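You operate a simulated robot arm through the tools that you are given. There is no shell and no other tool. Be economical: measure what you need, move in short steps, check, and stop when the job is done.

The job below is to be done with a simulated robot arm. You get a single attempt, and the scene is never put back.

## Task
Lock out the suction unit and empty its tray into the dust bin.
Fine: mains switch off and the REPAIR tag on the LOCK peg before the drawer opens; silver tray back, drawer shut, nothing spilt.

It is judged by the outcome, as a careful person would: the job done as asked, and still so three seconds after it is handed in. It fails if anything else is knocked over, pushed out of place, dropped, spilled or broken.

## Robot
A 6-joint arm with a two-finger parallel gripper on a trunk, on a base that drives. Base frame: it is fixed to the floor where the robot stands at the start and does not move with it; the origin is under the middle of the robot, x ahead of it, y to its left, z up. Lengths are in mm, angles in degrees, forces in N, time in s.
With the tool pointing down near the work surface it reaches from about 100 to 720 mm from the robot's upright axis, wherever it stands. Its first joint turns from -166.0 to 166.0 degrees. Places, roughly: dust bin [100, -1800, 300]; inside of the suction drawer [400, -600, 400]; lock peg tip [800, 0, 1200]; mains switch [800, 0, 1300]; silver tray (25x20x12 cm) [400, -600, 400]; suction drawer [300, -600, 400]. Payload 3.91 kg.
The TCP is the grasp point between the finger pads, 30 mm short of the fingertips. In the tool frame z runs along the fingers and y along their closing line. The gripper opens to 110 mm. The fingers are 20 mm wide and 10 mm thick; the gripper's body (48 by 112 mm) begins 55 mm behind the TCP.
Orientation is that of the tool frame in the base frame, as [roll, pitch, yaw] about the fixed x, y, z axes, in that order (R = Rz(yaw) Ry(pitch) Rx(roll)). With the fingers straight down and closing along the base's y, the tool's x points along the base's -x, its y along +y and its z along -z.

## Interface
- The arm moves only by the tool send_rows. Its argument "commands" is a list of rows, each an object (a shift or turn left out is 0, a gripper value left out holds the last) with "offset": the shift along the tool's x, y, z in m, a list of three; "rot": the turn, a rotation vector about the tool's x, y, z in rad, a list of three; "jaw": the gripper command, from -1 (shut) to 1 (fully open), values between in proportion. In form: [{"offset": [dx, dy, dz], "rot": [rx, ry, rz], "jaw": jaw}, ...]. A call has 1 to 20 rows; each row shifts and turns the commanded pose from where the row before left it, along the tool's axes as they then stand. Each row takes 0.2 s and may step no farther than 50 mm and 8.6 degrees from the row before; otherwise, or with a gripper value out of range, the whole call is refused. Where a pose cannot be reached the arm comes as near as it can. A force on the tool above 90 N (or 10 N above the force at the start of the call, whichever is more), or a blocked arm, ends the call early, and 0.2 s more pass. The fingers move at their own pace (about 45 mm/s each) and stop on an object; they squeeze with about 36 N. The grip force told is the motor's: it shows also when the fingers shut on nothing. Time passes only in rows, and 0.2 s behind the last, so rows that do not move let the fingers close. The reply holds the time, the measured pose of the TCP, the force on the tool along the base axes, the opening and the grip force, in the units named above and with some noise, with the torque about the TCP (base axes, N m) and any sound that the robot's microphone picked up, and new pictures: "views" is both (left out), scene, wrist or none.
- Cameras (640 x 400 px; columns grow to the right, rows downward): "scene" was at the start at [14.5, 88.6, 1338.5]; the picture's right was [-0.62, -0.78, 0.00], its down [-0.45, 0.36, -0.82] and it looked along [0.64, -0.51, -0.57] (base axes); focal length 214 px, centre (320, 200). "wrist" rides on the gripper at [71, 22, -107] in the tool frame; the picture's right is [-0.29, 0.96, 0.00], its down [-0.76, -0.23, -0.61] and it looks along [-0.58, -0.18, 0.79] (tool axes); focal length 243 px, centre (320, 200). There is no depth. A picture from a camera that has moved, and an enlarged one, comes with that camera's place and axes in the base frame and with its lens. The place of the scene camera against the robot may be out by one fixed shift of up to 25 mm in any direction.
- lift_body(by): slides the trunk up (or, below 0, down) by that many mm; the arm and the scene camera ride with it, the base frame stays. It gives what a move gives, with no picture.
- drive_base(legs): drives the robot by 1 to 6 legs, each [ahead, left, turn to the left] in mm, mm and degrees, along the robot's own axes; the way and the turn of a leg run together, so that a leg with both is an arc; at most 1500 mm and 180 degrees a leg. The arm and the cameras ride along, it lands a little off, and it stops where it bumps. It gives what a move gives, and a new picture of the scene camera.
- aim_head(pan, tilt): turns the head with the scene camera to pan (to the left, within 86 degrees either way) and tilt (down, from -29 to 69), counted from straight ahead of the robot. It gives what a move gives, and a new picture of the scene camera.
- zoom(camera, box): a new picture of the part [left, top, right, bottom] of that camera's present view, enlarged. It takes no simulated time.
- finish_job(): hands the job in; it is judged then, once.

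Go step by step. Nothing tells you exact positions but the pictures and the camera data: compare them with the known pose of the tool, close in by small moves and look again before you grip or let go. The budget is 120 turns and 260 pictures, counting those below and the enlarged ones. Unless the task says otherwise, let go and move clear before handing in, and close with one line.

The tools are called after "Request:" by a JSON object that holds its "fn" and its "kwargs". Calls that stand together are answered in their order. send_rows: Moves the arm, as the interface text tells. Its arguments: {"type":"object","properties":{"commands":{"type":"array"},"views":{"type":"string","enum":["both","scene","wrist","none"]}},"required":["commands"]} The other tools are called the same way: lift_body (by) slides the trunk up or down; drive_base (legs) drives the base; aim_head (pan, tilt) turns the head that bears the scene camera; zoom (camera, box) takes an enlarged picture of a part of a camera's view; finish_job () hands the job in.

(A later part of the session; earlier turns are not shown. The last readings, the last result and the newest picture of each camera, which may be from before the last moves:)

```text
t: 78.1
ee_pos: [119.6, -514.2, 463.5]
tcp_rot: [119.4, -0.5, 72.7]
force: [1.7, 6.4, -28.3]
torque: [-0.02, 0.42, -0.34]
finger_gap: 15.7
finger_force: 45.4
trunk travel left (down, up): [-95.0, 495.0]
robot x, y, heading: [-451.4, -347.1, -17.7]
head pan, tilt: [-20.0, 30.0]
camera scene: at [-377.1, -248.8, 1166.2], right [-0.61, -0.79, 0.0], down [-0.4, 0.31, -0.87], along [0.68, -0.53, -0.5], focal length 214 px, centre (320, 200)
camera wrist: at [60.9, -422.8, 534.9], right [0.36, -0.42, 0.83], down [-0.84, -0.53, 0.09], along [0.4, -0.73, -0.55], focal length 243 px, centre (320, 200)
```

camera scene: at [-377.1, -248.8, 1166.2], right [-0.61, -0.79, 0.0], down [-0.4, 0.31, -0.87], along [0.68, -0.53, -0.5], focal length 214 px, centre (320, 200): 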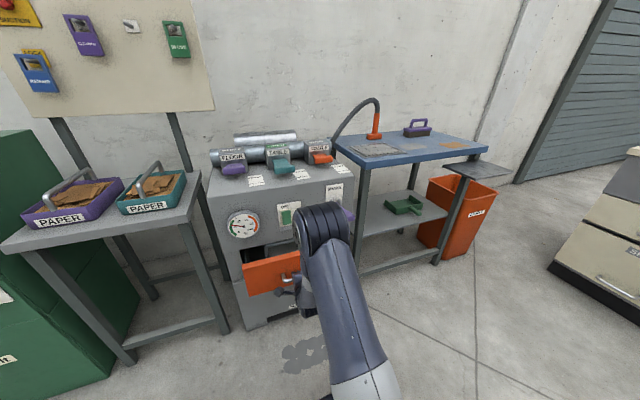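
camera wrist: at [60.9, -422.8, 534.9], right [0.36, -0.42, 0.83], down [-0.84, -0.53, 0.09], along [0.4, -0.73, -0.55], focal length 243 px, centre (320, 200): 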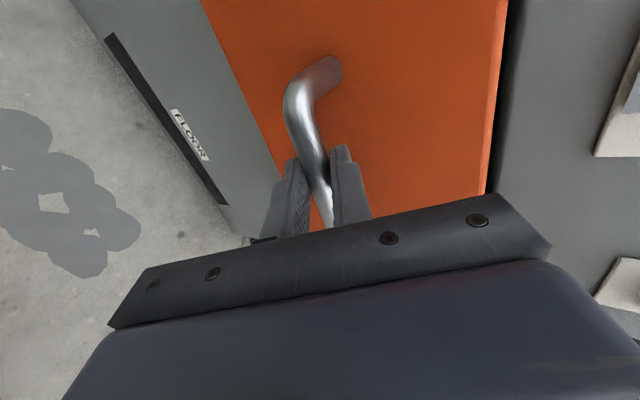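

It slides freely. I keep pulling.

Request:
{"fn": "send_rows", "kwargs": {"commands": [{"offset": [0, -0.0127, -0.0165]}, {"offset": [0, -0.0107, -0.017]}, {"offset": [0, -0.0097, -0.0175]}, {"offset": [0, -0.0097, -0.0175]}, {"offset": [0, -0.0097, -0.0175]}, {"offset": [0, -0.0097, -0.0175]}, {"offset": [0, -0.0097, -0.0175]}]}}

```text
t: 79.7
ee_pos: [-14.6, -472.4, 465.1]
tcp_rot: [118.8, -0.4, 73.0]
force: [12.0, 36.1, 19.5]
torque: [0.18, -0.32, 0.29]
finger_gap: 15.8
finger_force: 45.1
trunk travel left (down, up): [-95.0, 495.0]
robot x, y, heading: [-447.8, -347.7, -17.8]
head pan, tilt: [-20.0, 30.0]
camera scene: at [-379.2, -246.9, 1166.6], right [-0.61, -0.79, 0.0], down [-0.4, 0.3, -0.87], along [0.69, -0.53, -0.5], focal length 214 px, centre (320, 200)
camera wrist: at [-74.1, -379.9, 533.7], right [0.35, -0.42, 0.84], down [-0.84, -0.54, 0.09], along [0.42, -0.73, -0.54], focal length 243 px, centre (320, 200)
```

scene: 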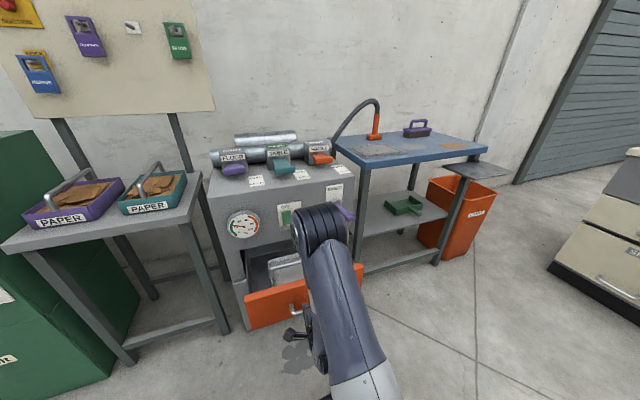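
wrist: 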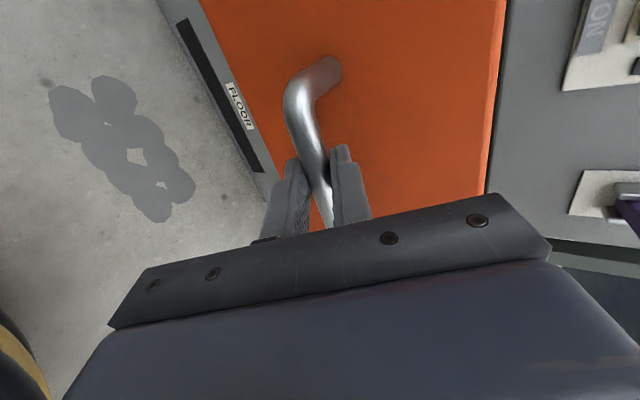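

The drawer is out about 220 mm and the silver tray shows. I let go of the handle, back off and look.

Request:
{"fn": "send_rows", "kwargs": {"commands": [{"offset": [0.003, 0.001, 0]}, {"jaw": -0.5}, {"jaw": -0.2}, {}, {"offset": [0, 0, -0.03]}, {"offset": [0, 0.02, -0.04]}, {"offset": [0, 0.02, -0.04]}, {"offset": [0, 0.04, -0.02]}, {"offset": [0, 0.04, -0.02]}, {"offset": [0, 0.04, -0.02]}]}}

Request:
{"fn": "zoom", "kwargs": {"camera": "scene", "box": [220, 210, 400, 340]}}

```text
t: 81.9
ee_pos: [-81.2, -451.2, 684.8]
tcp_rot: [119.2, -0.4, 72.6]
force: [-0.3, 0.0, -0.4]
torque: [-0.01, 0.02, -0.01]
finger_gap: 44.0
finger_force: 0.0
trunk travel left (down, up): [-95.0, 495.0]
robot x, y, heading: [-443.9, -346.7, -17.7]
head pan, tilt: [-20.0, 30.0]
camera scene: at [-378.5, -248.8, 1166.3], right [-0.61, -0.79, 0.0], down [-0.4, 0.31, -0.87], along [0.68, -0.53, -0.5], focal length 214 px, centre (320, 200)
camera wrist: at [-141.0, -358.9, 754.3], right [0.36, -0.42, 0.83], down [-0.84, -0.53, 0.09], along [0.41, -0.73, -0.55], focal length 243 px, centre (320, 200)
```

scene: 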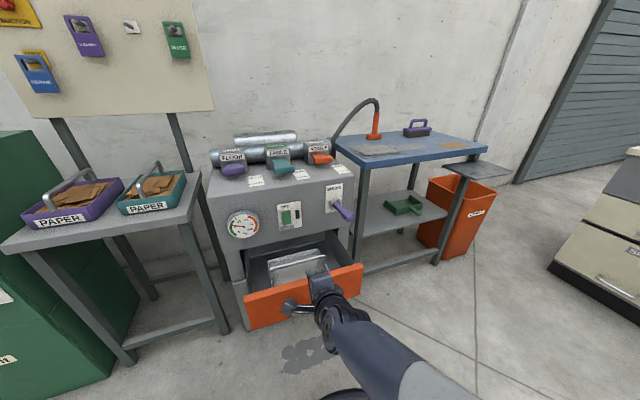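
wrist: 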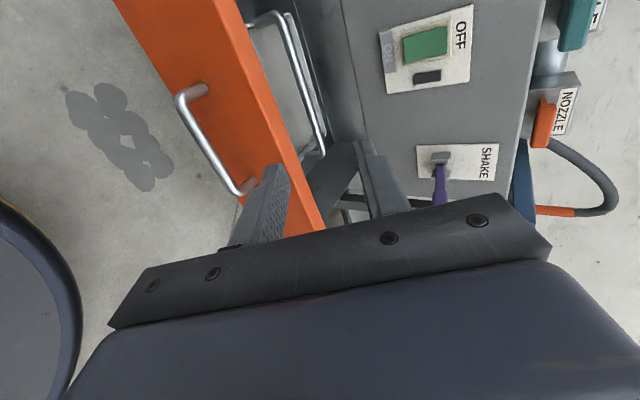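

```text
3.08 times, centred on (310, 275) of scene
camera zoom: at [-378.5, -248.8, 1166.3], right [-0.61, -0.79, 0.0], down [-0.4, 0.31, -0.87], along [0.68, -0.53, -0.5], focal length 660 px, centre (351, -31)
```

zoom: 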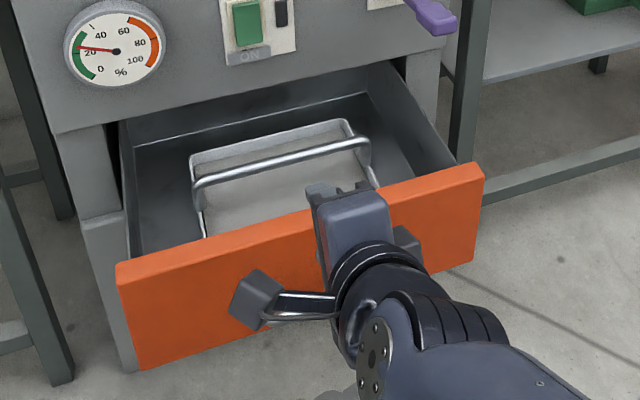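

The tray has a bail handle across it, but its rear half is still under the cabinet, so the drawer must come out further. I back the base 170 mm to gain room and re-grip the drawer handle.

Request:
{"fn": "drive_base", "kwargs": {"legs": [[-170, 0, 0]]}}

Request:
{"fn": "send_rows", "kwargs": {"commands": [{"offset": [0, 0.0, 0.04]}, {"offset": [0, 0, 0.04]}, {"offset": [0, -0.02, 0.04]}, {"offset": [0, -0.02, 0.04]}, {}]}}

```text
t: 83.4
ee_pos: [-244.6, -399.7, 683.6]
tcp_rot: [119.1, -0.4, 72.5]
force: [-0.5, 0.6, -0.2]
torque: [0.01, -0.04, -0.01]
finger_gap: 44.1
finger_force: 0.0
trunk travel left (down, up): [-95.0, 495.0]
robot x, y, heading: [-610.5, -297.1, -18.0]
head pan, tilt: [-20.0, 30.0]
camera scene: at [-541.2, -196.7, 1166.4], right [-0.61, -0.79, 0.0], down [-0.4, 0.31, -0.87], along [0.68, -0.53, -0.5], focal length 214 px, centre (320, 200)
```

scene: 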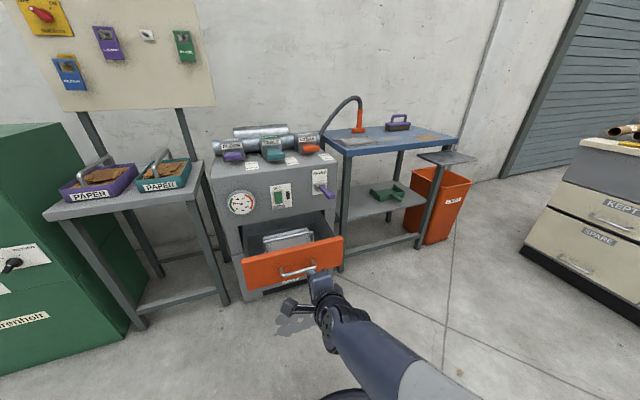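

```text
t: 84.6
ee_pos: [-129.7, -435.3, 570.9]
tcp_rot: [119.1, -0.6, 72.5]
force: [-0.7, 0.7, -0.2]
torque: [0.01, -0.01, 0.06]
finger_gap: 43.9
finger_force: 0.1
trunk travel left (down, up): [-95.0, 495.0]
robot x, y, heading: [-608.7, -298.1, -18.0]
head pan, tilt: [-20.0, 30.0]
camera scene: at [-541.2, -196.7, 1166.3], right [-0.61, -0.79, 0.0], down [-0.4, 0.31, -0.87], along [0.68, -0.53, -0.5], focal length 214 px, centre (320, 200)
camera wrist: at [-188.8, -342.6, 641.5], right [0.35, -0.42, 0.83], down [-0.84, -0.53, 0.09], along [0.41, -0.73, -0.54], focal length 243 px, centre (320, 200)
```

scene: 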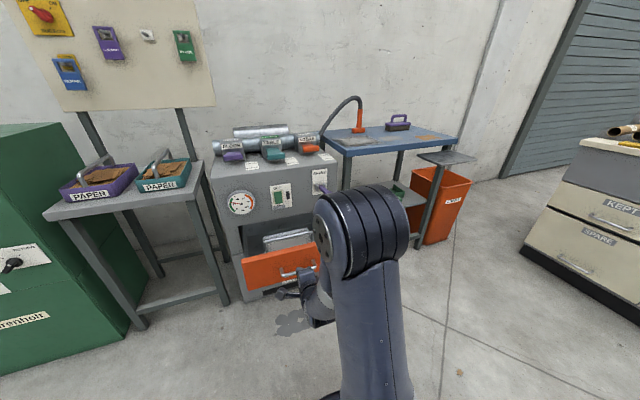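
wrist: 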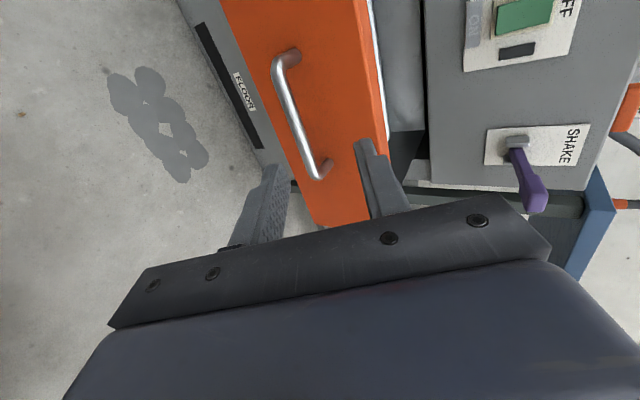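

Request:
{"fn": "send_rows", "kwargs": {"commands": [{"offset": [0, -0.034, 0.02]}, {"offset": [0, 0, 0.035]}, {"offset": [0, 0, 0.035]}, {"offset": [0, 0, 0.03]}, {}], "views": "wrist"}}

```text
t: 85.8
ee_pos: [-45.2, -461.1, 482.8]
tcp_rot: [119.0, -0.4, 72.5]
force: [0.4, -0.5, -0.5]
torque: [0.01, -0.01, 0.02]
finger_gap: 43.7
finger_force: 0.0
trunk travel left (down, up): [-95.0, 495.0]
robot x, y, heading: [-612.0, -297.0, -17.9]
head pan, tilt: [-20.0, 30.0]
camera wrist: at [-104.1, -368.5, 553.3], right [0.35, -0.42, 0.83], down [-0.84, -0.53, 0.09], along [0.41, -0.73, -0.54], focal length 243 px, centre (320, 200)
```

wrist: 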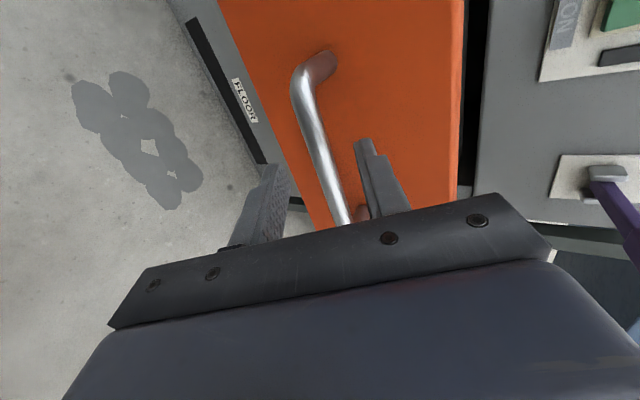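

Request:
{"fn": "send_rows", "kwargs": {"commands": [{"offset": [0.012, 0, 0.02]}, {"offset": [0, 0, 0.017]}, {"jaw": -0.6}, {"jaw": -1}, {}, {}], "views": "wrist"}}

```text
t: 87.2
ee_pos: [-10.0, -459.2, 464.8]
tcp_rot: [119.2, -0.4, 72.6]
force: [0.8, -1.2, -5.6]
torque: [-0.12, 0.08, -0.02]
finger_gap: 15.5
finger_force: 44.9
trunk travel left (down, up): [-95.0, 495.0]
robot x, y, heading: [-608.3, -293.9, -17.5]
head pan, tilt: [-20.0, 30.0]
camera wrist: at [-69.1, -366.9, 534.6], right [0.36, -0.42, 0.83], down [-0.84, -0.53, 0.09], along [0.41, -0.73, -0.55], focal length 243 px, centre (320, 200)
```

wrist: 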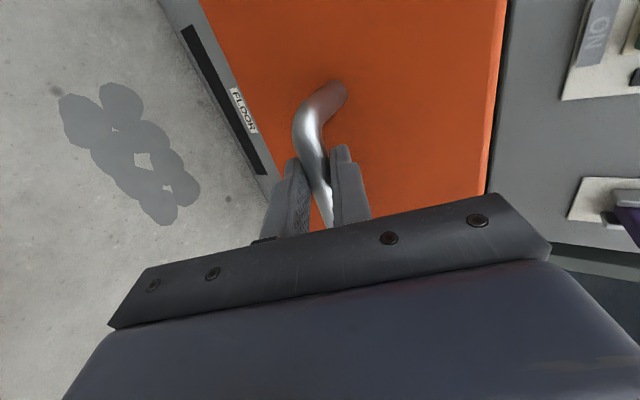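

Request:
{"fn": "send_rows", "kwargs": {"commands": [{"offset": [0.0005, -0.0073, -0.0131]}, {"offset": [0.0005, -0.0073, -0.0131]}, {"offset": [0.0005, -0.0073, -0.0131]}, {"offset": [0.0005, -0.0073, -0.0131]}, {"offset": [0.0005, -0.0073, -0.0131]}]}}

```text
t: 88.4
ee_pos: [-75.7, -436.0, 467.6]
tcp_rot: [118.3, -0.5, 72.5]
force: [39.6, -20.5, -2.1]
torque: [-0.41, -0.31, 0.0]
finger_gap: 15.6
finger_force: 45.2
trunk travel left (down, up): [-95.0, 495.0]
robot x, y, heading: [-608.4, -294.1, -17.7]
head pan, tilt: [-20.0, 30.0]
camera scene: at [-538.7, -197.8, 1166.6], right [-0.61, -0.79, 0.0], down [-0.4, 0.31, -0.87], along [0.68, -0.53, -0.5], focal length 214 px, centre (320, 200)
camera wrist: at [-135.2, -343.8, 537.9], right [0.34, -0.42, 0.84], down [-0.84, -0.53, 0.08], along [0.41, -0.74, -0.54], focal length 243 px, centre (320, 200)
```

scene: 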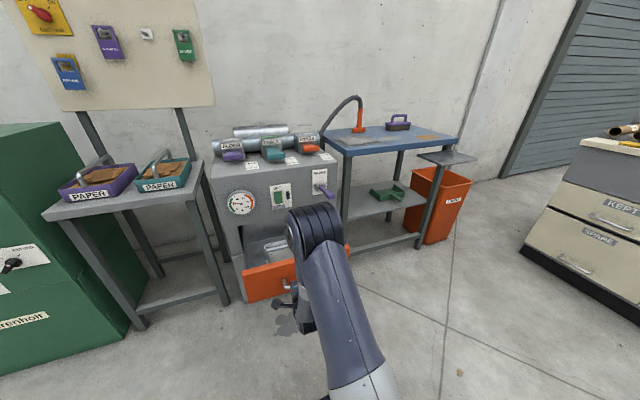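
wrist: 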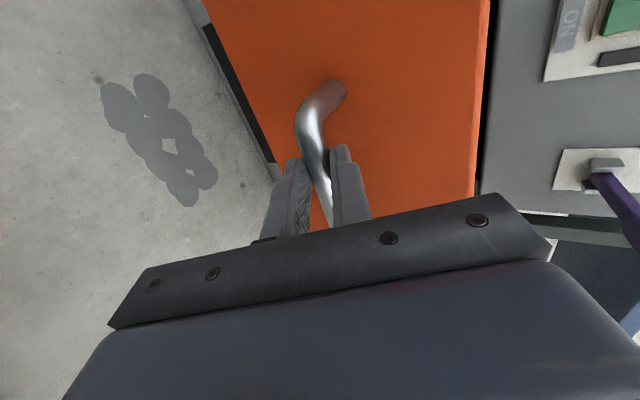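

There is now 44 N of resistance along the pull: the drawer is at its stop, about 290 mm out. I let go and then raise over the tray with the fingers pointing down.

Request:
{"fn": "send_rows", "kwargs": {"commands": [{"offset": [0, 0.002, 0.004]}, {"jaw": -0.5}, {"jaw": -0.2}, {}, {"offset": [0, 0, -0.03]}, {"offset": [0, 0.02, -0.04]}, {"offset": [0, 0.04, -0.02]}, {"offset": [0, 0.04, -0.02]}, {"offset": [0, 0.045, 0.02]}, {"offset": [0, 0.045, 0.02]}, {"rot": [0.15, 0, 0]}, {"rot": [0.15, 0, 0]}, {"rot": [0.15, 0, 0]}, {"rot": [0.15, 0, 0]}, {"rot": [0.15, 0, 0]}, {"rot": [0.15, 0, 0]}, {"rot": [0.15, 0, 0], "jaw": 0.2}]}}

```text
t: 92.0
ee_pos: [-56.1, -421.2, 636.1]
tcp_rot: [164.5, 9.3, 65.2]
force: [0.4, -0.9, 1.4]
torque: [0.01, -0.02, 0.01]
finger_gap: 66.0
finger_force: 0.1
out of reach, approached as far as the arm can: row 11, 12, 13, 15, 16, 17
trunk travel left (down, up): [-95.0, 495.0]
robot x, y, heading: [-607.7, -297.3, -17.7]
head pan, tilt: [-20.0, 30.0]
camera scene: at [-541.3, -196.7, 1166.4], right [-0.61, -0.79, 0.0], down [-0.4, 0.31, -0.87], along [0.68, -0.53, -0.5], focal length 214 px, centre (320, 200)
camera wrist: at [-27.2, -337.7, 730.6], right [0.73, -0.61, 0.3], down [-0.63, -0.44, 0.64], along [-0.26, -0.66, -0.71], focal length 243 px, centre (320, 200)
```

scene: 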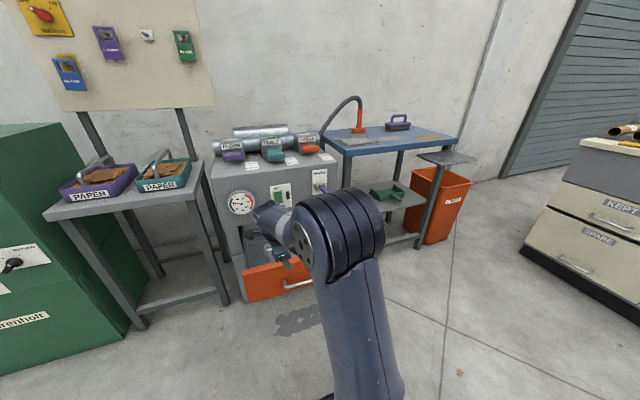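
wrist: 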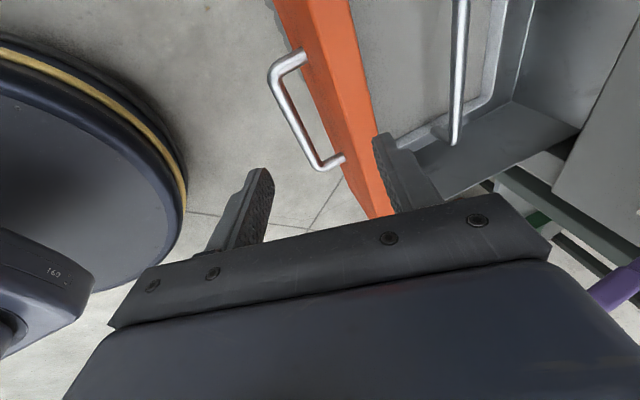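

Request:
{"fn": "zoom", "kwargs": {"camera": "wrist", "box": [360, 0, 600, 200]}}

Request:
{"fn": "zoom", "kwargs": {"camera": "scene", "box": [320, 110, 500, 260]}}

```text
2.00 times, centred on (480, 100) of wrist
camera zoom: at [-27.2, -337.7, 730.6], right [0.73, -0.61, 0.3], down [-0.63, -0.44, 0.64], along [-0.26, -0.66, -0.71], focal length 485 px, centre (0, 400)
```

zoom: 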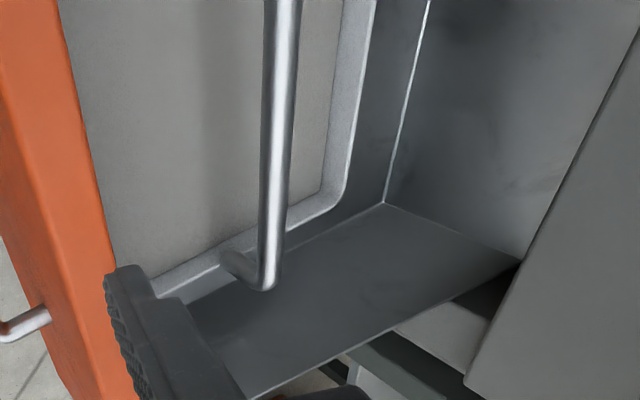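

```text
2.67 times, centred on (410, 185) of scene
camera zoom: at [-541.3, -196.7, 1166.4], right [-0.61, -0.79, 0.0], down [-0.4, 0.31, -0.87], along [0.68, -0.53, -0.5], focal length 572 px, centre (80, 240)
```

zoom: 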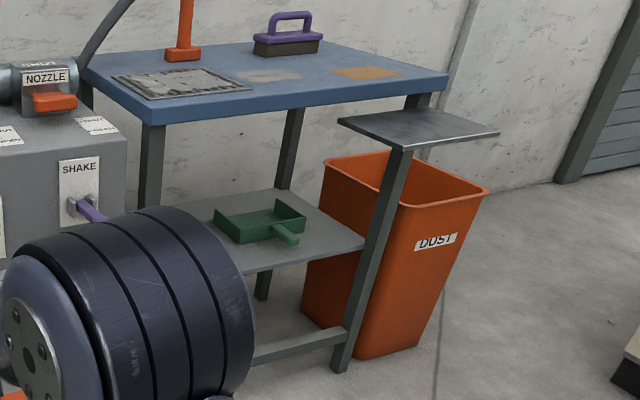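

The tray is fully out of the cabinet, its bar handle free, and the bin is open-topped under a small shelf plate. The +90° wrist roll hits a limit, so I take the −90° side by turning the tool 180° about its axis.

Request:
{"fn": "send_rows", "kwargs": {"commands": [{"offset": [0, 0, -0.03], "rot": [0, 0, -0.149]}, {"offset": [0, 0, -0.03], "rot": [0, 0, -0.149]}, {"offset": [0, 0, -0.03], "rot": [0, 0, -0.149]}, {"rot": [0, 0, -0.149]}, {"rot": [0, 0, -0.149]}, {"rot": [0, 0, -0.149]}, {"rot": [0, 0, -0.149]}, {"rot": [0, 0, -0.149]}, {"rot": [0, 0, -0.149]}, {"rot": [0, 0, -0.149]}, {"rot": [0, 0, -0.149]}, {"rot": [0, 0, -0.149]}, {"rot": [0, 0, -0.149]}, {"rot": [0, 0, -0.149]}, {"rot": [0, 0, -0.149]}, {"rot": [0, 0, -0.149]}, {"rot": [0, 0, -0.149]}, {"rot": [0, 0, -0.149]}, {"rot": [0, 0, -0.149]}, {"rot": [0, 0, -0.149]}]}}

```text
t: 96.2
ee_pos: [-253.1, -119.1, 523.2]
tcp_rot: [-161.0, -6.2, -124.7]
force: [-0.6, 0.0, -0.4]
torque: [0.0, -0.01, 0.01]
finger_gap: 65.8
finger_force: 0.1
out of reach, approached as far as the arm can: row 3, 13, 14, 15, 16, 17, 18, 19, 20
trunk travel left (down, up): [-95.0, 495.0]
robot x, y, heading: [-605.9, -294.6, -18.3]
head pan, tilt: [-20.0, 30.0]
camera scene: at [-541.1, -196.8, 1166.4], right [-0.61, -0.79, 0.0], down [-0.4, 0.31, -0.87], along [0.68, -0.53, -0.5], focal length 214 px, centre (320, 200)
camera wrist: at [-334.4, -138.1, 623.8], right [-0.6, 0.72, -0.34], down [0.49, 0.67, 0.56], along [0.64, 0.17, -0.75], focal length 243 px, centre (320, 200)
```

scene: 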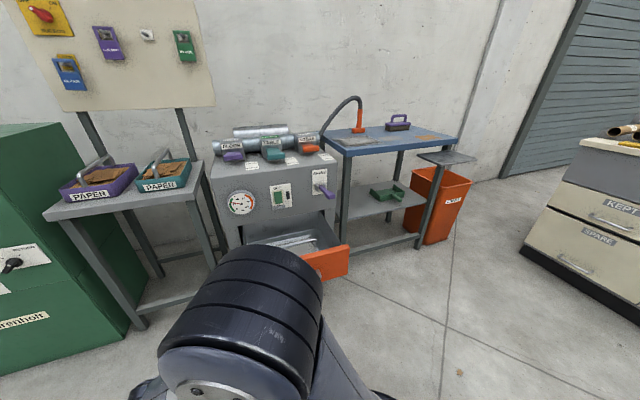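
wrist: 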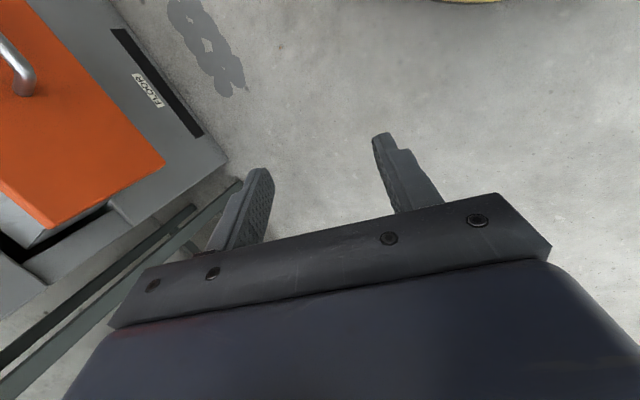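

The arm drifted to the left because of a wrist limit. I unwind the turn in the other direction while lifting, staying clear of the drawer.

Request:
{"fn": "send_rows", "kwargs": {"commands": [{"offset": [0, 0, -0.03], "rot": [0, 0, 0.149]}, {"offset": [0, 0, -0.03], "rot": [0, 0, 0.149]}, {"offset": [0, 0, -0.03], "rot": [0, 0, 0.149]}, {"offset": [0, 0, -0.03], "rot": [0, 0, 0.149]}, {"offset": [0, 0, -0.03], "rot": [0, 0, 0.149]}, {"offset": [0, 0, -0.03], "rot": [0, 0, 0.149]}, {"rot": [0, 0, 0.149]}, {"rot": [0, 0, 0.149]}, {"rot": [0, 0, 0.149]}, {"rot": [0, 0, 0.149]}]}}

```text
t: 98.4
ee_pos: [-286.5, -74.0, 693.6]
tcp_rot: [-171.6, 16.3, 152.9]
force: [0.5, 0.5, 0.5]
torque: [0.0, 0.0, -0.01]
finger_gap: 65.7
finger_force: 0.0
trunk travel left (down, up): [-95.0, 495.0]
robot x, y, heading: [-605.3, -296.2, -18.0]
head pan, tilt: [-20.0, 30.0]
camera scene: at [-541.1, -196.7, 1166.4], right [-0.61, -0.79, 0.0], down [-0.4, 0.31, -0.87], along [0.68, -0.53, -0.5], focal length 214 px, centre (320, 200)
camera wrist: at [-356.9, 3.2, 771.8], right [0.71, 0.7, -0.05], down [0.43, -0.37, 0.82], along [0.55, -0.61, -0.57], focal length 243 px, centre (320, 200)
```

scene: 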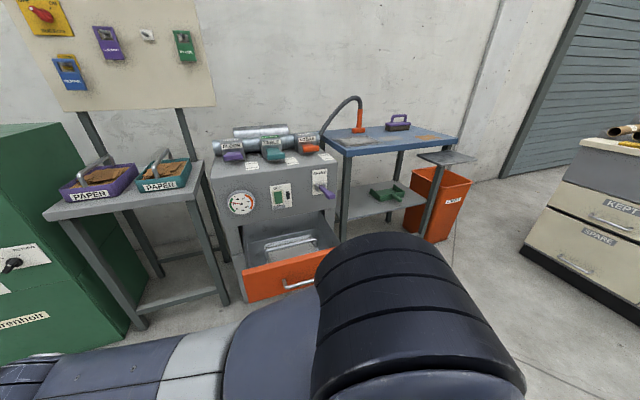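
wrist: 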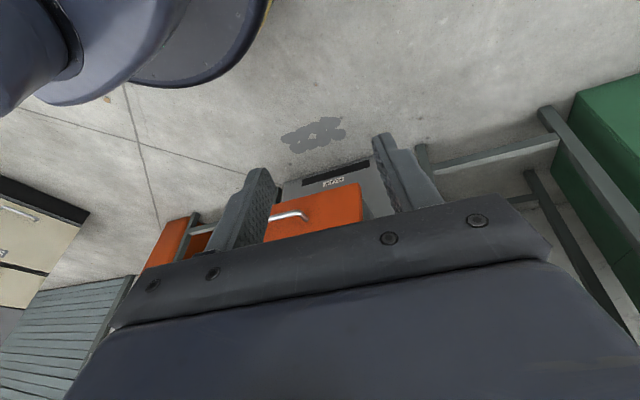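

Unwound safely. I level the tool and move it back to in front of the drawer.

Request:
{"fn": "send_rows", "kwargs": {"commands": [{"rot": [-0.047, 0.095, 0]}, {"rot": [-0.047, 0.095, 0]}, {"rot": [-0.048, 0.095, 0]}, {"offset": [-0.0362, -0.0205, 0]}, {"offset": [-0.0362, -0.0205, 0]}, {"offset": [-0.0362, -0.0205, 0]}, {"offset": [-0.0362, -0.0205, 0]}, {"offset": [-0.0362, -0.0205, 0]}, {"offset": [-0.0362, -0.0205, 0]}, {"offset": [-0.0362, -0.0205, 0]}, {"offset": [-0.0362, -0.0205, 0]}, {"offset": [-0.0362, -0.0205, 0]}, {"offset": [-0.0362, -0.0205, 0]}], "views": "wrist"}}

```text
t: 101.2
ee_pos: [-75.0, -384.4, 802.0]
tcp_rot: [-169.9, 16.2, 153.1]
force: [-0.7, 0.1, 0.0]
torque: [-0.04, -0.02, 0.0]
finger_gap: 66.2
finger_force: 0.1
out of reach, approached as far as the arm can: row 1, 2, 3, 10, 11, 12, 13
trunk travel left (down, up): [-95.0, 495.0]
robot x, y, heading: [-607.3, -294.4, -17.9]
head pan, tilt: [-20.0, 30.0]
camera wrist: at [-143.7, -305.9, 879.0], right [0.72, 0.69, -0.08], down [0.44, -0.36, 0.83], along [0.54, -0.63, -0.56], focal length 243 px, centre (320, 200)
```

wrist: 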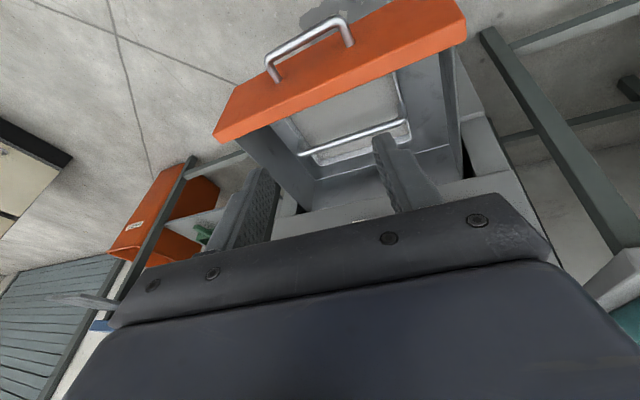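

The tool stays tilted by some limit at this distance. I move nearer to the robot, where tool-down worked before, and level there.

Request:
{"fn": "send_rows", "kwargs": {"commands": [{"offset": [0.0168, -0.019, 0.0243]}, {"offset": [0.0168, -0.019, 0.0243]}, {"offset": [0.0168, -0.019, 0.0243]}, {"offset": [0.0168, -0.019, 0.0243]}, {"rot": [-0.047, 0.095, 0]}, {"rot": [-0.047, 0.095, 0]}, {"rot": [-0.048, 0.095, 0]}], "views": "scene"}}

```text
t: 102.8
ee_pos: [-154.6, -434.6, 688.3]
tcp_rot: [-167.9, 10.9, 152.2]
force: [0.5, 0.2, 0.4]
torque: [0.01, 0.02, -0.01]
finger_gap: 66.0
finger_force: 0.1
out of reach, approached as far as the arm can: row 5, 6, 7
trunk travel left (down, up): [-95.0, 495.0]
robot x, y, heading: [-606.8, -294.8, -17.9]
head pan, tilt: [-20.0, 30.0]
camera scene: at [-541.1, -196.7, 1166.4], right [-0.61, -0.79, 0.0], down [-0.4, 0.31, -0.87], along [0.68, -0.53, -0.5], focal length 214 px, centre (320, 200)
```

scene: 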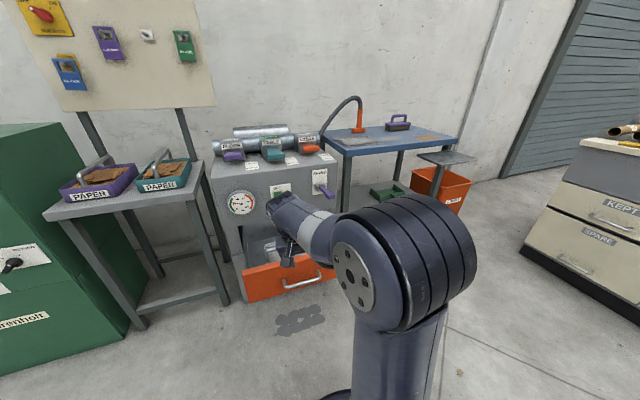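

Request:
{"fn": "send_rows", "kwargs": {"commands": [{"rot": [-0.064, -0.117, 0]}, {"rot": [-0.064, -0.117, 0]}, {"rot": [-0.064, -0.117, 0]}, {"rot": [-0.064, -0.117, 0]}, {"rot": [-0.064, -0.117, 0]}], "views": "none"}}

Request:
{"fn": "send_rows", "kwargs": {"commands": [{"rot": [0, 0.13, 0]}, {"rot": [0, 0.13, 0]}, {"rot": [0, 0.13, 0]}, {"rot": [0, 0.13, 0]}, {"rot": [0, 0.13, 0]}, {"rot": [0, 0.13, 0]}], "views": "none"}}

```text
t: 104.0
ee_pos: [-150.6, -414.2, 680.3]
tcp_rot: [174.6, 44.6, 154.2]
force: [0.1, 0.7, 0.2]
torque: [0.02, 0.01, -0.05]
finger_gap: 65.9
finger_force: 0.0
out of reach, approached as far as the arm can: row 2, 3, 4, 5
trunk travel left (down, up): [-95.0, 495.0]
robot x, y, heading: [-607.5, -296.5, -18.0]
head pan, tilt: [-20.0, 30.0]
```

```text
t: 105.4
ee_pos: [-161.8, -293.9, 593.0]
tcp_rot: [-175.8, 14.8, 156.5]
force: [-0.1, -0.1, 0.2]
torque: [0.0, 0.02, 0.01]
finger_gap: 66.3
finger_force: 0.1
out of reach, approached as far as the arm can: row 1, 2, 3, 4, 5, 6
trunk travel left (down, up): [-95.0, 495.0]
robot x, y, heading: [-609.0, -295.6, -17.9]
head pan, tilt: [-20.0, 30.0]
```

The wrist seems to be in its other branch, which allows exactly the camera-left heading. I turn the tool +85° about its axis and then level it.

Request:
{"fn": "send_rows", "kwargs": {"commands": [{"offset": [0, 0, -0.01], "rot": [0, 0, 0.147]}, {"offset": [0, 0, -0.02], "rot": [0, 0, 0.147]}, {"offset": [0, 0, -0.02], "rot": [0, 0, 0.147]}, {"offset": [0, 0, -0.02], "rot": [0, 0, 0.147]}, {"rot": [0, 0, 0.147]}, {"rot": [0, 0, 0.147]}, {"rot": [0, 0, 0.147]}, {"rot": [0, 0, 0.147]}, {"rot": [0, 0, 0.147]}, {"rot": [0, 0, 0.147]}], "views": "wrist"}}

```text
t: 107.6
ee_pos: [-183.2, -266.6, 637.9]
tcp_rot: [165.0, 5.9, 70.8]
force: [-0.3, -0.1, -0.5]
torque: [0.0, -0.03, 0.02]
finger_gap: 66.0
finger_force: 0.1
out of reach, approached as far as the arm can: row 3, 4, 5, 6, 7, 8
trunk travel left (down, up): [-95.0, 495.0]
robot x, y, heading: [-608.2, -295.1, -17.8]
head pan, tilt: [-20.0, 30.0]
camera wrist: at [-163.1, -187.1, 738.7], right [0.79, -0.55, 0.28], down [-0.59, -0.54, 0.6], along [-0.19, -0.64, -0.75], focal length 243 px, centre (320, 200)
```

wrist: 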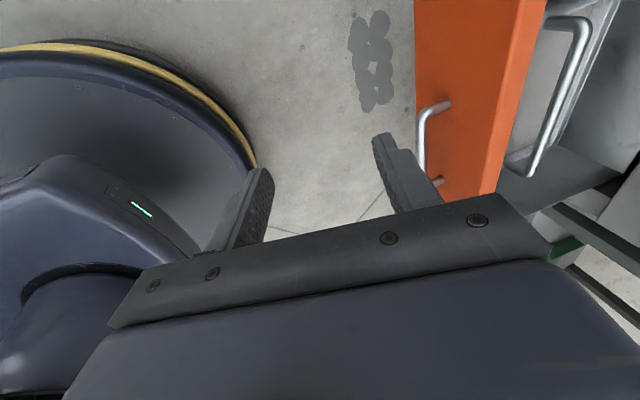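

Request:
{"fn": "send_rows", "kwargs": {"commands": [{"rot": [0.09, 0, 0]}, {"rot": [0.09, 0, 0]}, {"rot": [0.08, 0.05, 0]}, {"rot": [0, 0.05, 0]}], "views": "scene"}}

```text
t: 108.6
ee_pos: [-190.2, -260.8, 612.7]
tcp_rot: [168.3, 7.9, 70.8]
force: [-0.5, 0.6, 0.1]
torque: [0.01, -0.01, 0.0]
finger_gap: 66.0
finger_force: 0.0
out of reach, approached as far as the arm can: row 1, 2, 3, 4
trunk travel left (down, up): [-95.0, 495.0]
robot x, y, heading: [-610.9, -294.4, -17.8]
head pan, tilt: [-20.0, 30.0]
camera scene: at [-541.1, -196.7, 1166.4], right [-0.61, -0.79, 0.0], down [-0.4, 0.31, -0.87], along [0.68, -0.53, -0.5], focal length 214 px, centre (320, 200)
```

scene: 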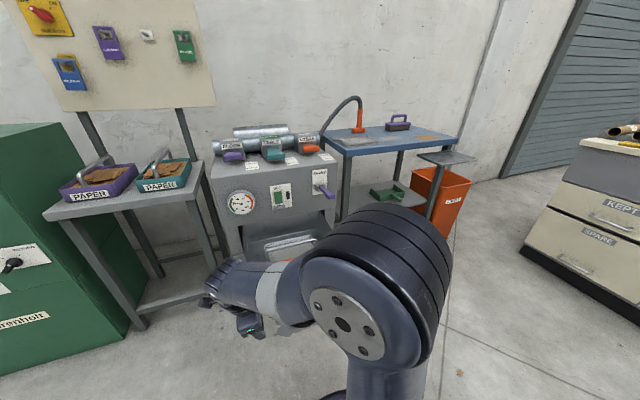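

I go back to the pitched-up pose that worked with the drawer, then unroll to natural and pitch down from there, retracing the good path.

Request:
{"fn": "send_rows", "kwargs": {"commands": [{"rot": [-0.14, -0.02, 0]}, {"rot": [-0.14, -0.02, 0]}, {"rot": [-0.14, -0.02, 0]}, {"rot": [-0.14, -0.02, 0]}, {"rot": [-0.14, -0.02, 0]}, {"rot": [-0.14, -0.02, 0]}], "views": "none"}}

Request:
{"fn": "send_rows", "kwargs": {"commands": [{"rot": [0, 0, -0.143]}, {"rot": [0, 0, -0.143]}, {"rot": [0, 0, -0.143]}, {"rot": [0, 0, -0.143]}, {"rot": [0, 0, -0.143]}, {"rot": [0, 0, -0.143]}, {"rot": [0, 0, -0.143]}, {"rot": [0, 0, -0.143]}, {"rot": [0, 0, -0.143]}, {"rot": [0, 0, -0.143]}, {"rot": [0, 0, -0.143]}], "views": "none"}}

```text
t: 110.0
ee_pos: [-189.6, -259.8, 612.4]
tcp_rot: [120.7, 12.0, 67.1]
force: [-0.3, -0.2, 1.1]
torque: [0.04, -0.03, 0.01]
finger_gap: 66.0
finger_force: 0.0
trunk travel left (down, up): [-95.0, 495.0]
robot x, y, heading: [-608.6, -296.6, -17.9]
head pan, tilt: [-20.0, 30.0]
```

```text
t: 112.4
ee_pos: [-189.2, -261.2, 612.5]
tcp_rot: [-157.1, 57.2, 176.7]
force: [0.3, -0.2, -0.1]
torque: [-0.02, 0.01, -0.02]
finger_gap: 65.8
finger_force: 0.1
trunk travel left (down, up): [-95.0, 495.0]
robot x, y, heading: [-609.8, -295.9, -17.7]
head pan, tilt: [-20.0, 30.0]
```

Request:
{"fn": "send_rows", "kwargs": {"commands": [{"rot": [-0.0319, 0.127, 0]}, {"rot": [-0.0319, 0.127, 0]}, {"rot": [-0.0319, 0.127, 0]}, {"rot": [-0.0319, 0.127, 0]}, {"rot": [-0.0319, 0.127, 0]}, {"rot": [-0.0319, 0.127, 0]}, {"rot": [-0.0319, 0.127, 0]}, {"rot": [-0.0319, 0.127, 0]}], "views": "scene"}}

```text
t: 114.2
ee_pos: [-190.4, -256.7, 605.9]
tcp_rot: [-175.5, 15.2, 164.4]
force: [-1.3, -0.3, 0.2]
torque: [0.01, -0.02, 0.03]
finger_gap: 65.7
finger_force: 0.1
out of reach, approached as far as the arm can: row 6, 7, 8
trunk travel left (down, up): [-95.0, 495.0]
robot x, y, heading: [-606.9, -295.6, -17.9]
head pan, tilt: [-20.0, 30.0]
camera scene: at [-541.1, -196.7, 1166.4], right [-0.61, -0.79, 0.0], down [-0.4, 0.31, -0.87], along [0.68, -0.53, -0.5], focal length 214 px, centre (320, 200)
```

scene: 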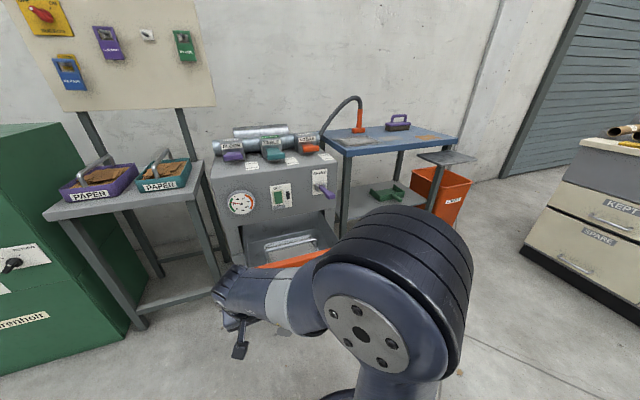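

Still 15° short of vertical here; I move to the exact robot-relative spot where natural tool-down worked and try there.

Request:
{"fn": "send_rows", "kwargs": {"commands": [{"offset": [-0.0184, -0.032, 0.0038]}, {"offset": [-0.0184, -0.032, 0.0038]}, {"offset": [-0.0184, -0.032, 0.0038]}, {"offset": [-0.0184, -0.032, 0.0038]}, {"offset": [-0.0184, -0.032, 0.0038]}, {"rot": [0, 0.09, 0]}, {"rot": [0, 0.09, 0]}, {"rot": [0, 0.09, 0]}], "views": "scene"}}

```text
t: 116.0
ee_pos: [-176.1, -379.0, 527.9]
tcp_rot: [-168.9, 3.3, 163.3]
force: [0.4, 0.9, 0.1]
torque: [-0.02, -0.03, 0.0]
finger_gap: 65.7
finger_force: 0.1
out of reach, approached as far as the arm can: row 1, 2, 3, 4, 5, 6, 7, 8
trunk travel left (down, up): [-95.0, 495.0]
robot x, y, heading: [-604.7, -292.6, -17.8]
head pan, tilt: [-20.0, 30.0]
camera scene: at [-541.5, -196.7, 1166.4], right [-0.61, -0.79, 0.0], down [-0.39, 0.31, -0.87], along [0.68, -0.53, -0.5], focal length 214 px, centre (320, 200)
```

scene: 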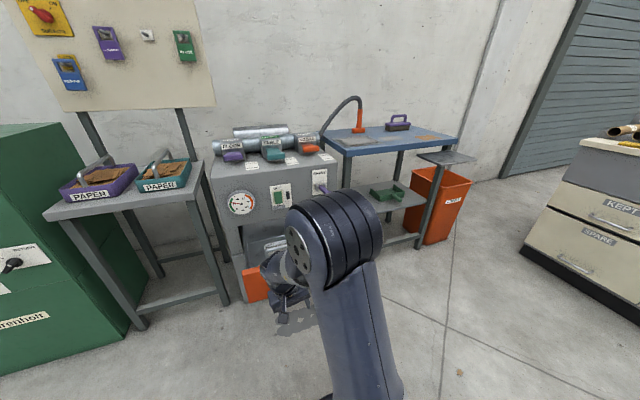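

Lower relative height helps. I raise the trunk 200 mm, so the work lies lower relative to the arm, and then level the tool.

Request:
{"fn": "lift_body", "kwargs": {"by": 200}}

Request:
{"fn": "send_rows", "kwargs": {"commands": [{"offset": [0, 0, 0.03], "rot": [-0.048, 0.015, 0]}, {"offset": [0, 0, 0.03], "rot": [-0.048, 0.015, 0]}, {"offset": [0, 0, 0.03], "rot": [-0.048, 0.015, 0]}, {"rot": [-0.048, 0.014, 0]}], "views": "scene"}}

```text
t: 118.2
ee_pos: [-174.9, -380.0, 727.4]
tcp_rot: [-168.9, 3.4, 163.2]
force: [-0.5, -0.3, 0.2]
torque: [0.03, 0.0, 0.0]
finger_gap: 66.3
finger_force: 0.0
trunk travel left (down, up): [-295.0, 295.0]
robot x, y, heading: [-611.1, -298.2, -17.7]
head pan, tilt: [-20.0, 30.0]
```

```text
t: 119.2
ee_pos: [-200.2, -389.0, 624.3]
tcp_rot: [-173.3, 2.5, 163.0]
force: [0.5, 0.0, -0.1]
torque: [0.0, 0.02, -0.02]
finger_gap: 66.1
finger_force: 0.0
out of reach, approached as far as the arm can: row 1, 2, 3
trunk travel left (down, up): [-295.0, 295.0]
robot x, y, heading: [-604.4, -297.3, -17.9]
head pan, tilt: [-20.0, 30.0]
camera scene: at [-541.1, -196.7, 1366.4], right [-0.61, -0.79, 0.0], down [-0.4, 0.31, -0.87], along [0.68, -0.53, -0.5], focal length 214 px, centre (320, 200)
```

scene: 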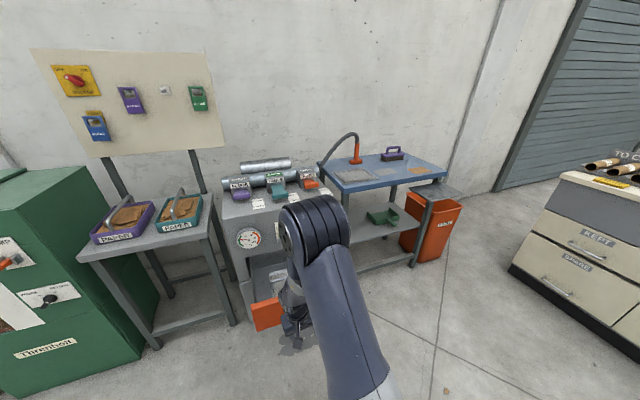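

Request:
{"fn": "send_rows", "kwargs": {"commands": [{"rot": [-0.058, 0.03, 0]}, {"rot": [-0.058, 0.03, 0]}, {"rot": [0, 0, 0.143]}, {"rot": [0, 0, 0.143]}, {"rot": [0, 0, 0.143]}, {"rot": [0, 0, 0.143]}, {"rot": [0, 0, 0.143]}, {"rot": [0, 0, 0.143]}], "views": "wrist"}}

```text
t: 121.0
ee_pos: [-200.0, -389.6, 624.6]
tcp_rot: [-177.5, 6.8, 113.8]
force: [0.4, 1.1, 0.0]
torque: [-0.04, -0.02, -0.03]
finger_gap: 65.9
finger_force: 0.0
out of reach, approached as far as the arm can: row 1, 2
trunk travel left (down, up): [-295.0, 295.0]
robot x, y, heading: [-605.0, -296.6, -17.4]
head pan, tilt: [-20.0, 30.0]
camera wrist: at [-211.0, -302.1, 719.4], right [0.99, 0.12, -0.01], down [0.09, -0.71, 0.7], along [0.08, -0.7, -0.71], focal length 243 px, centre (320, 200)
```

wrist: 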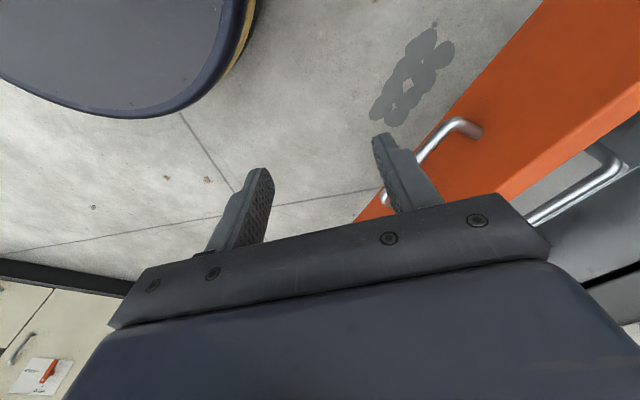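

Rolling is free and only full verticality is blocked, which the bar handle doesn't need. I take the camera-left pose pitched about 40° forward, as with the drawer handle, and look at the tray.

Request:
{"fn": "send_rows", "kwargs": {"commands": [{"rot": [0, 0, 0.143]}, {"rot": [0, 0, 0.143]}, {"rot": [0, 0, 0.143]}, {"rot": [0, 0, 0.143]}, {"rot": [0, 0, 0.143]}, {"rot": [-0.13, 0, 0]}, {"rot": [-0.13, 0, 0]}, {"rot": [-0.13, 0, 0]}, {"rot": [-0.13, 0, 0]}, {"offset": [0, 0.03, 0], "rot": [-0.13, 0, 0]}, {"offset": [0, 0.03, 0]}]}}

```text
t: 123.4
ee_pos: [-153.2, -410.7, 650.2]
tcp_rot: [149.0, 9.7, 71.6]
force: [1.1, 1.1, 0.3]
torque: [0.02, 0.01, 0.01]
finger_gap: 66.0
finger_force: 0.1
out of reach, approached as far as the arm can: row 8, 9
trunk travel left (down, up): [-295.0, 295.0]
robot x, y, heading: [-609.1, -295.6, -17.6]
head pan, tilt: [-20.0, 30.0]
camera scene: at [-541.0, -196.7, 1366.3], right [-0.61, -0.79, 0.0], down [-0.4, 0.31, -0.87], along [0.68, -0.53, -0.5], focal length 214 px, centre (320, 200)
camera wrist: at [-161.0, -316.8, 738.5], right [0.71, -0.45, 0.53], down [-0.7, -0.49, 0.52], along [0.02, -0.75, -0.66], focal length 243 px, centre (320, 200)
```

scene: 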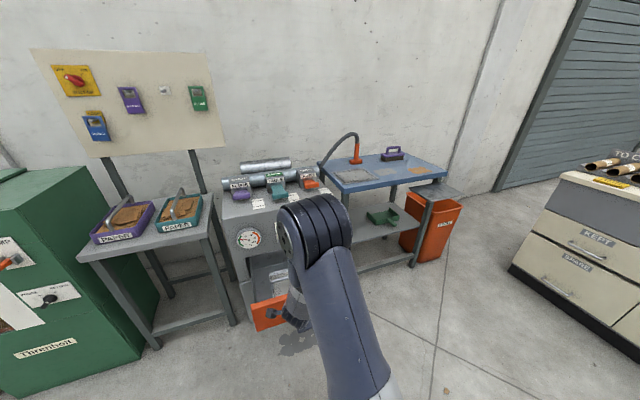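
wrist: 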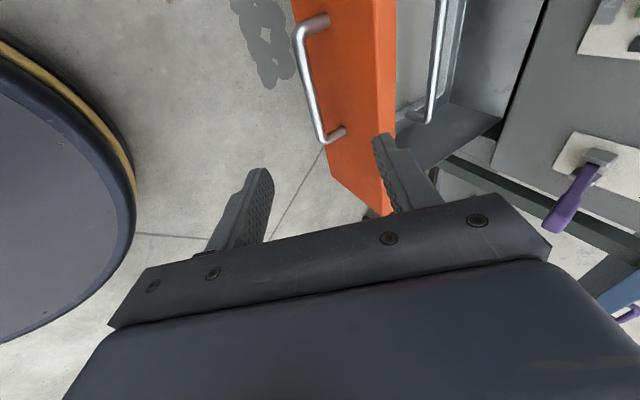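

Request:
{"fn": "send_rows", "kwargs": {"commands": [{"rot": [-0.13, 0, 0]}, {"rot": [-0.1, 0.06, 0]}, {"rot": [0, 0.07, 0]}, {"rot": [0, 0.07, 0]}, {"offset": [0, 0.03, 0.02]}, {"offset": [0, 0.03, 0.02]}]}}

```text
t: 124.8
ee_pos: [-81.7, -424.8, 662.9]
tcp_rot: [136.6, 1.2, 79.5]
force: [-0.6, 1.5, 0.4]
torque: [-0.01, 0.02, -0.04]
finger_gap: 66.1
finger_force: 0.1
trunk travel left (down, up): [-295.0, 295.0]
robot x, y, heading: [-607.4, -296.6, -17.8]
head pan, tilt: [-20.0, 30.0]
camera scene: at [-541.3, -196.7, 1366.4], right [-0.61, -0.79, 0.0], down [-0.4, 0.31, -0.87], along [0.68, -0.53, -0.5], focal length 214 px, centre (320, 200)
camera wrist: at [-126.9, -341.7, 752.0], right [0.63, -0.4, 0.66], down [-0.71, -0.63, 0.3], along [0.3, -0.66, -0.68], focal length 243 px, centre (320, 200)
```

scene: 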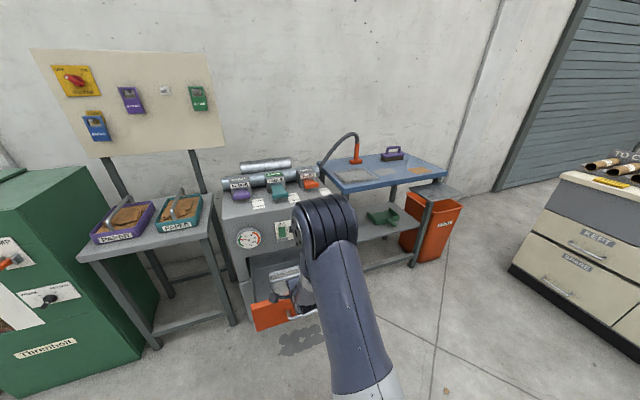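
wrist: 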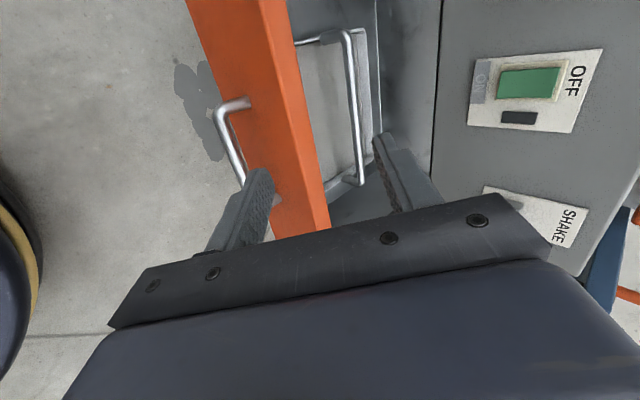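

Now reachable and level, at about 43° pitch. I square the heading and close part of the way to the tray's bar.

Request:
{"fn": "send_rows", "kwargs": {"commands": [{"rot": [0, -0.084, 0.089]}, {"offset": [-0.018, 0.014, 0.03]}, {"offset": [-0.018, 0.014, 0.03]}, {"offset": [-0.018, 0.014, 0.03]}, {}], "views": "wrist"}}

Request:
{"fn": "zoom", "kwargs": {"camera": "wrist", "box": [220, 0, 460, 180]}}

```text
t: 126.0
ee_pos: [-11.9, -504.3, 627.0]
tcp_rot: [136.5, 1.3, 72.5]
force: [0.2, 0.0, 0.8]
torque: [0.0, 0.04, 0.03]
finger_gap: 66.0
finger_force: 0.0
trunk travel left (down, up): [-295.0, 295.0]
robot x, y, heading: [-611.3, -292.6, -17.8]
head pan, tilt: [-20.0, 30.0]
camera wrist: at [-46.5, -417.3, 716.8], right [0.58, -0.47, 0.67], down [-0.79, -0.54, 0.3], along [0.22, -0.7, -0.68], focal length 243 px, centre (320, 200)
```

wrist: 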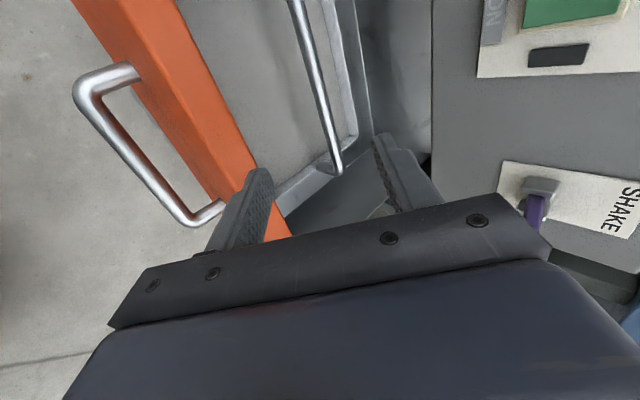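

```text
2.22 times, centred on (340, 90) of wrist
camera zoom: at [-46.5, -417.3, 716.8], right [0.58, -0.47, 0.67], down [-0.79, -0.54, 0.3], along [0.22, -0.7, -0.68], focal length 539 px, centre (276, 444)
```

zoom: 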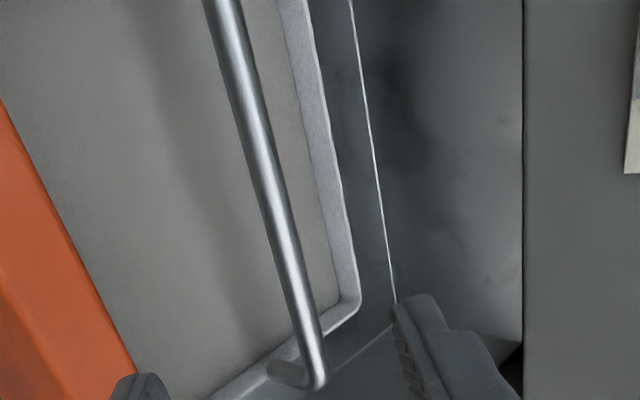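

The bar runs from about (161, −438) to (85, −667) at z≈473, so its middle is near (123, −552, 473), some 210 mm along the tool axis. I narrow the jaws and advance 140 mm, then look.

Request:
{"fn": "send_rows", "kwargs": {"commands": [{"offset": [-0.005, -0.002, 0.03], "jaw": -0.1}, {"offset": [0, 0, 0.04]}, {"offset": [0, 0, 0.04]}, {"offset": [0, 0, 0.03]}, {}], "views": "wrist"}}

Request:
{"fn": "zoom", "kwargs": {"camera": "wrist", "box": [200, 0, 440, 180]}}

```text
t: 127.2
ee_pos: [82.2, -541.0, 538.6]
tcp_rot: [135.0, 1.1, 72.3]
force: [2.8, 1.9, 72.4]
torque: [3.34, 4.8, -0.25]
finger_gap: 49.4
finger_force: 0.2
trunk travel left (down, up): [-295.0, 295.0]
robot x, y, heading: [-611.7, -294.6, -17.8]
head pan, tilt: [-20.0, 30.0]
camera wrist: at [45.9, -453.2, 627.2], right [0.56, -0.47, 0.68], down [-0.79, -0.54, 0.28], along [0.24, -0.7, -0.67], focal length 243 px, centre (320, 200)
```

wrist: 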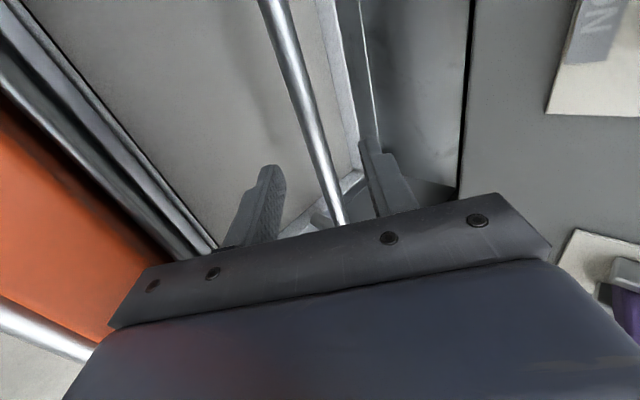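

```text
2.22 times, centred on (320, 90) of wrist
camera zoom: at [45.9, -453.2, 627.2], right [0.56, -0.47, 0.68], down [-0.79, -0.54, 0.28], along [0.24, -0.7, -0.67], focal length 539 px, centre (320, 444)
```

zoom: 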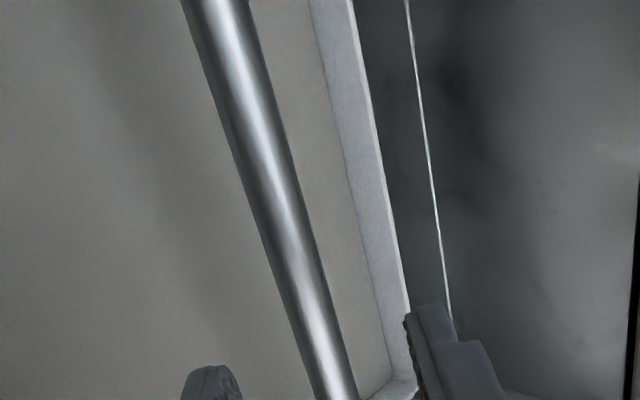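

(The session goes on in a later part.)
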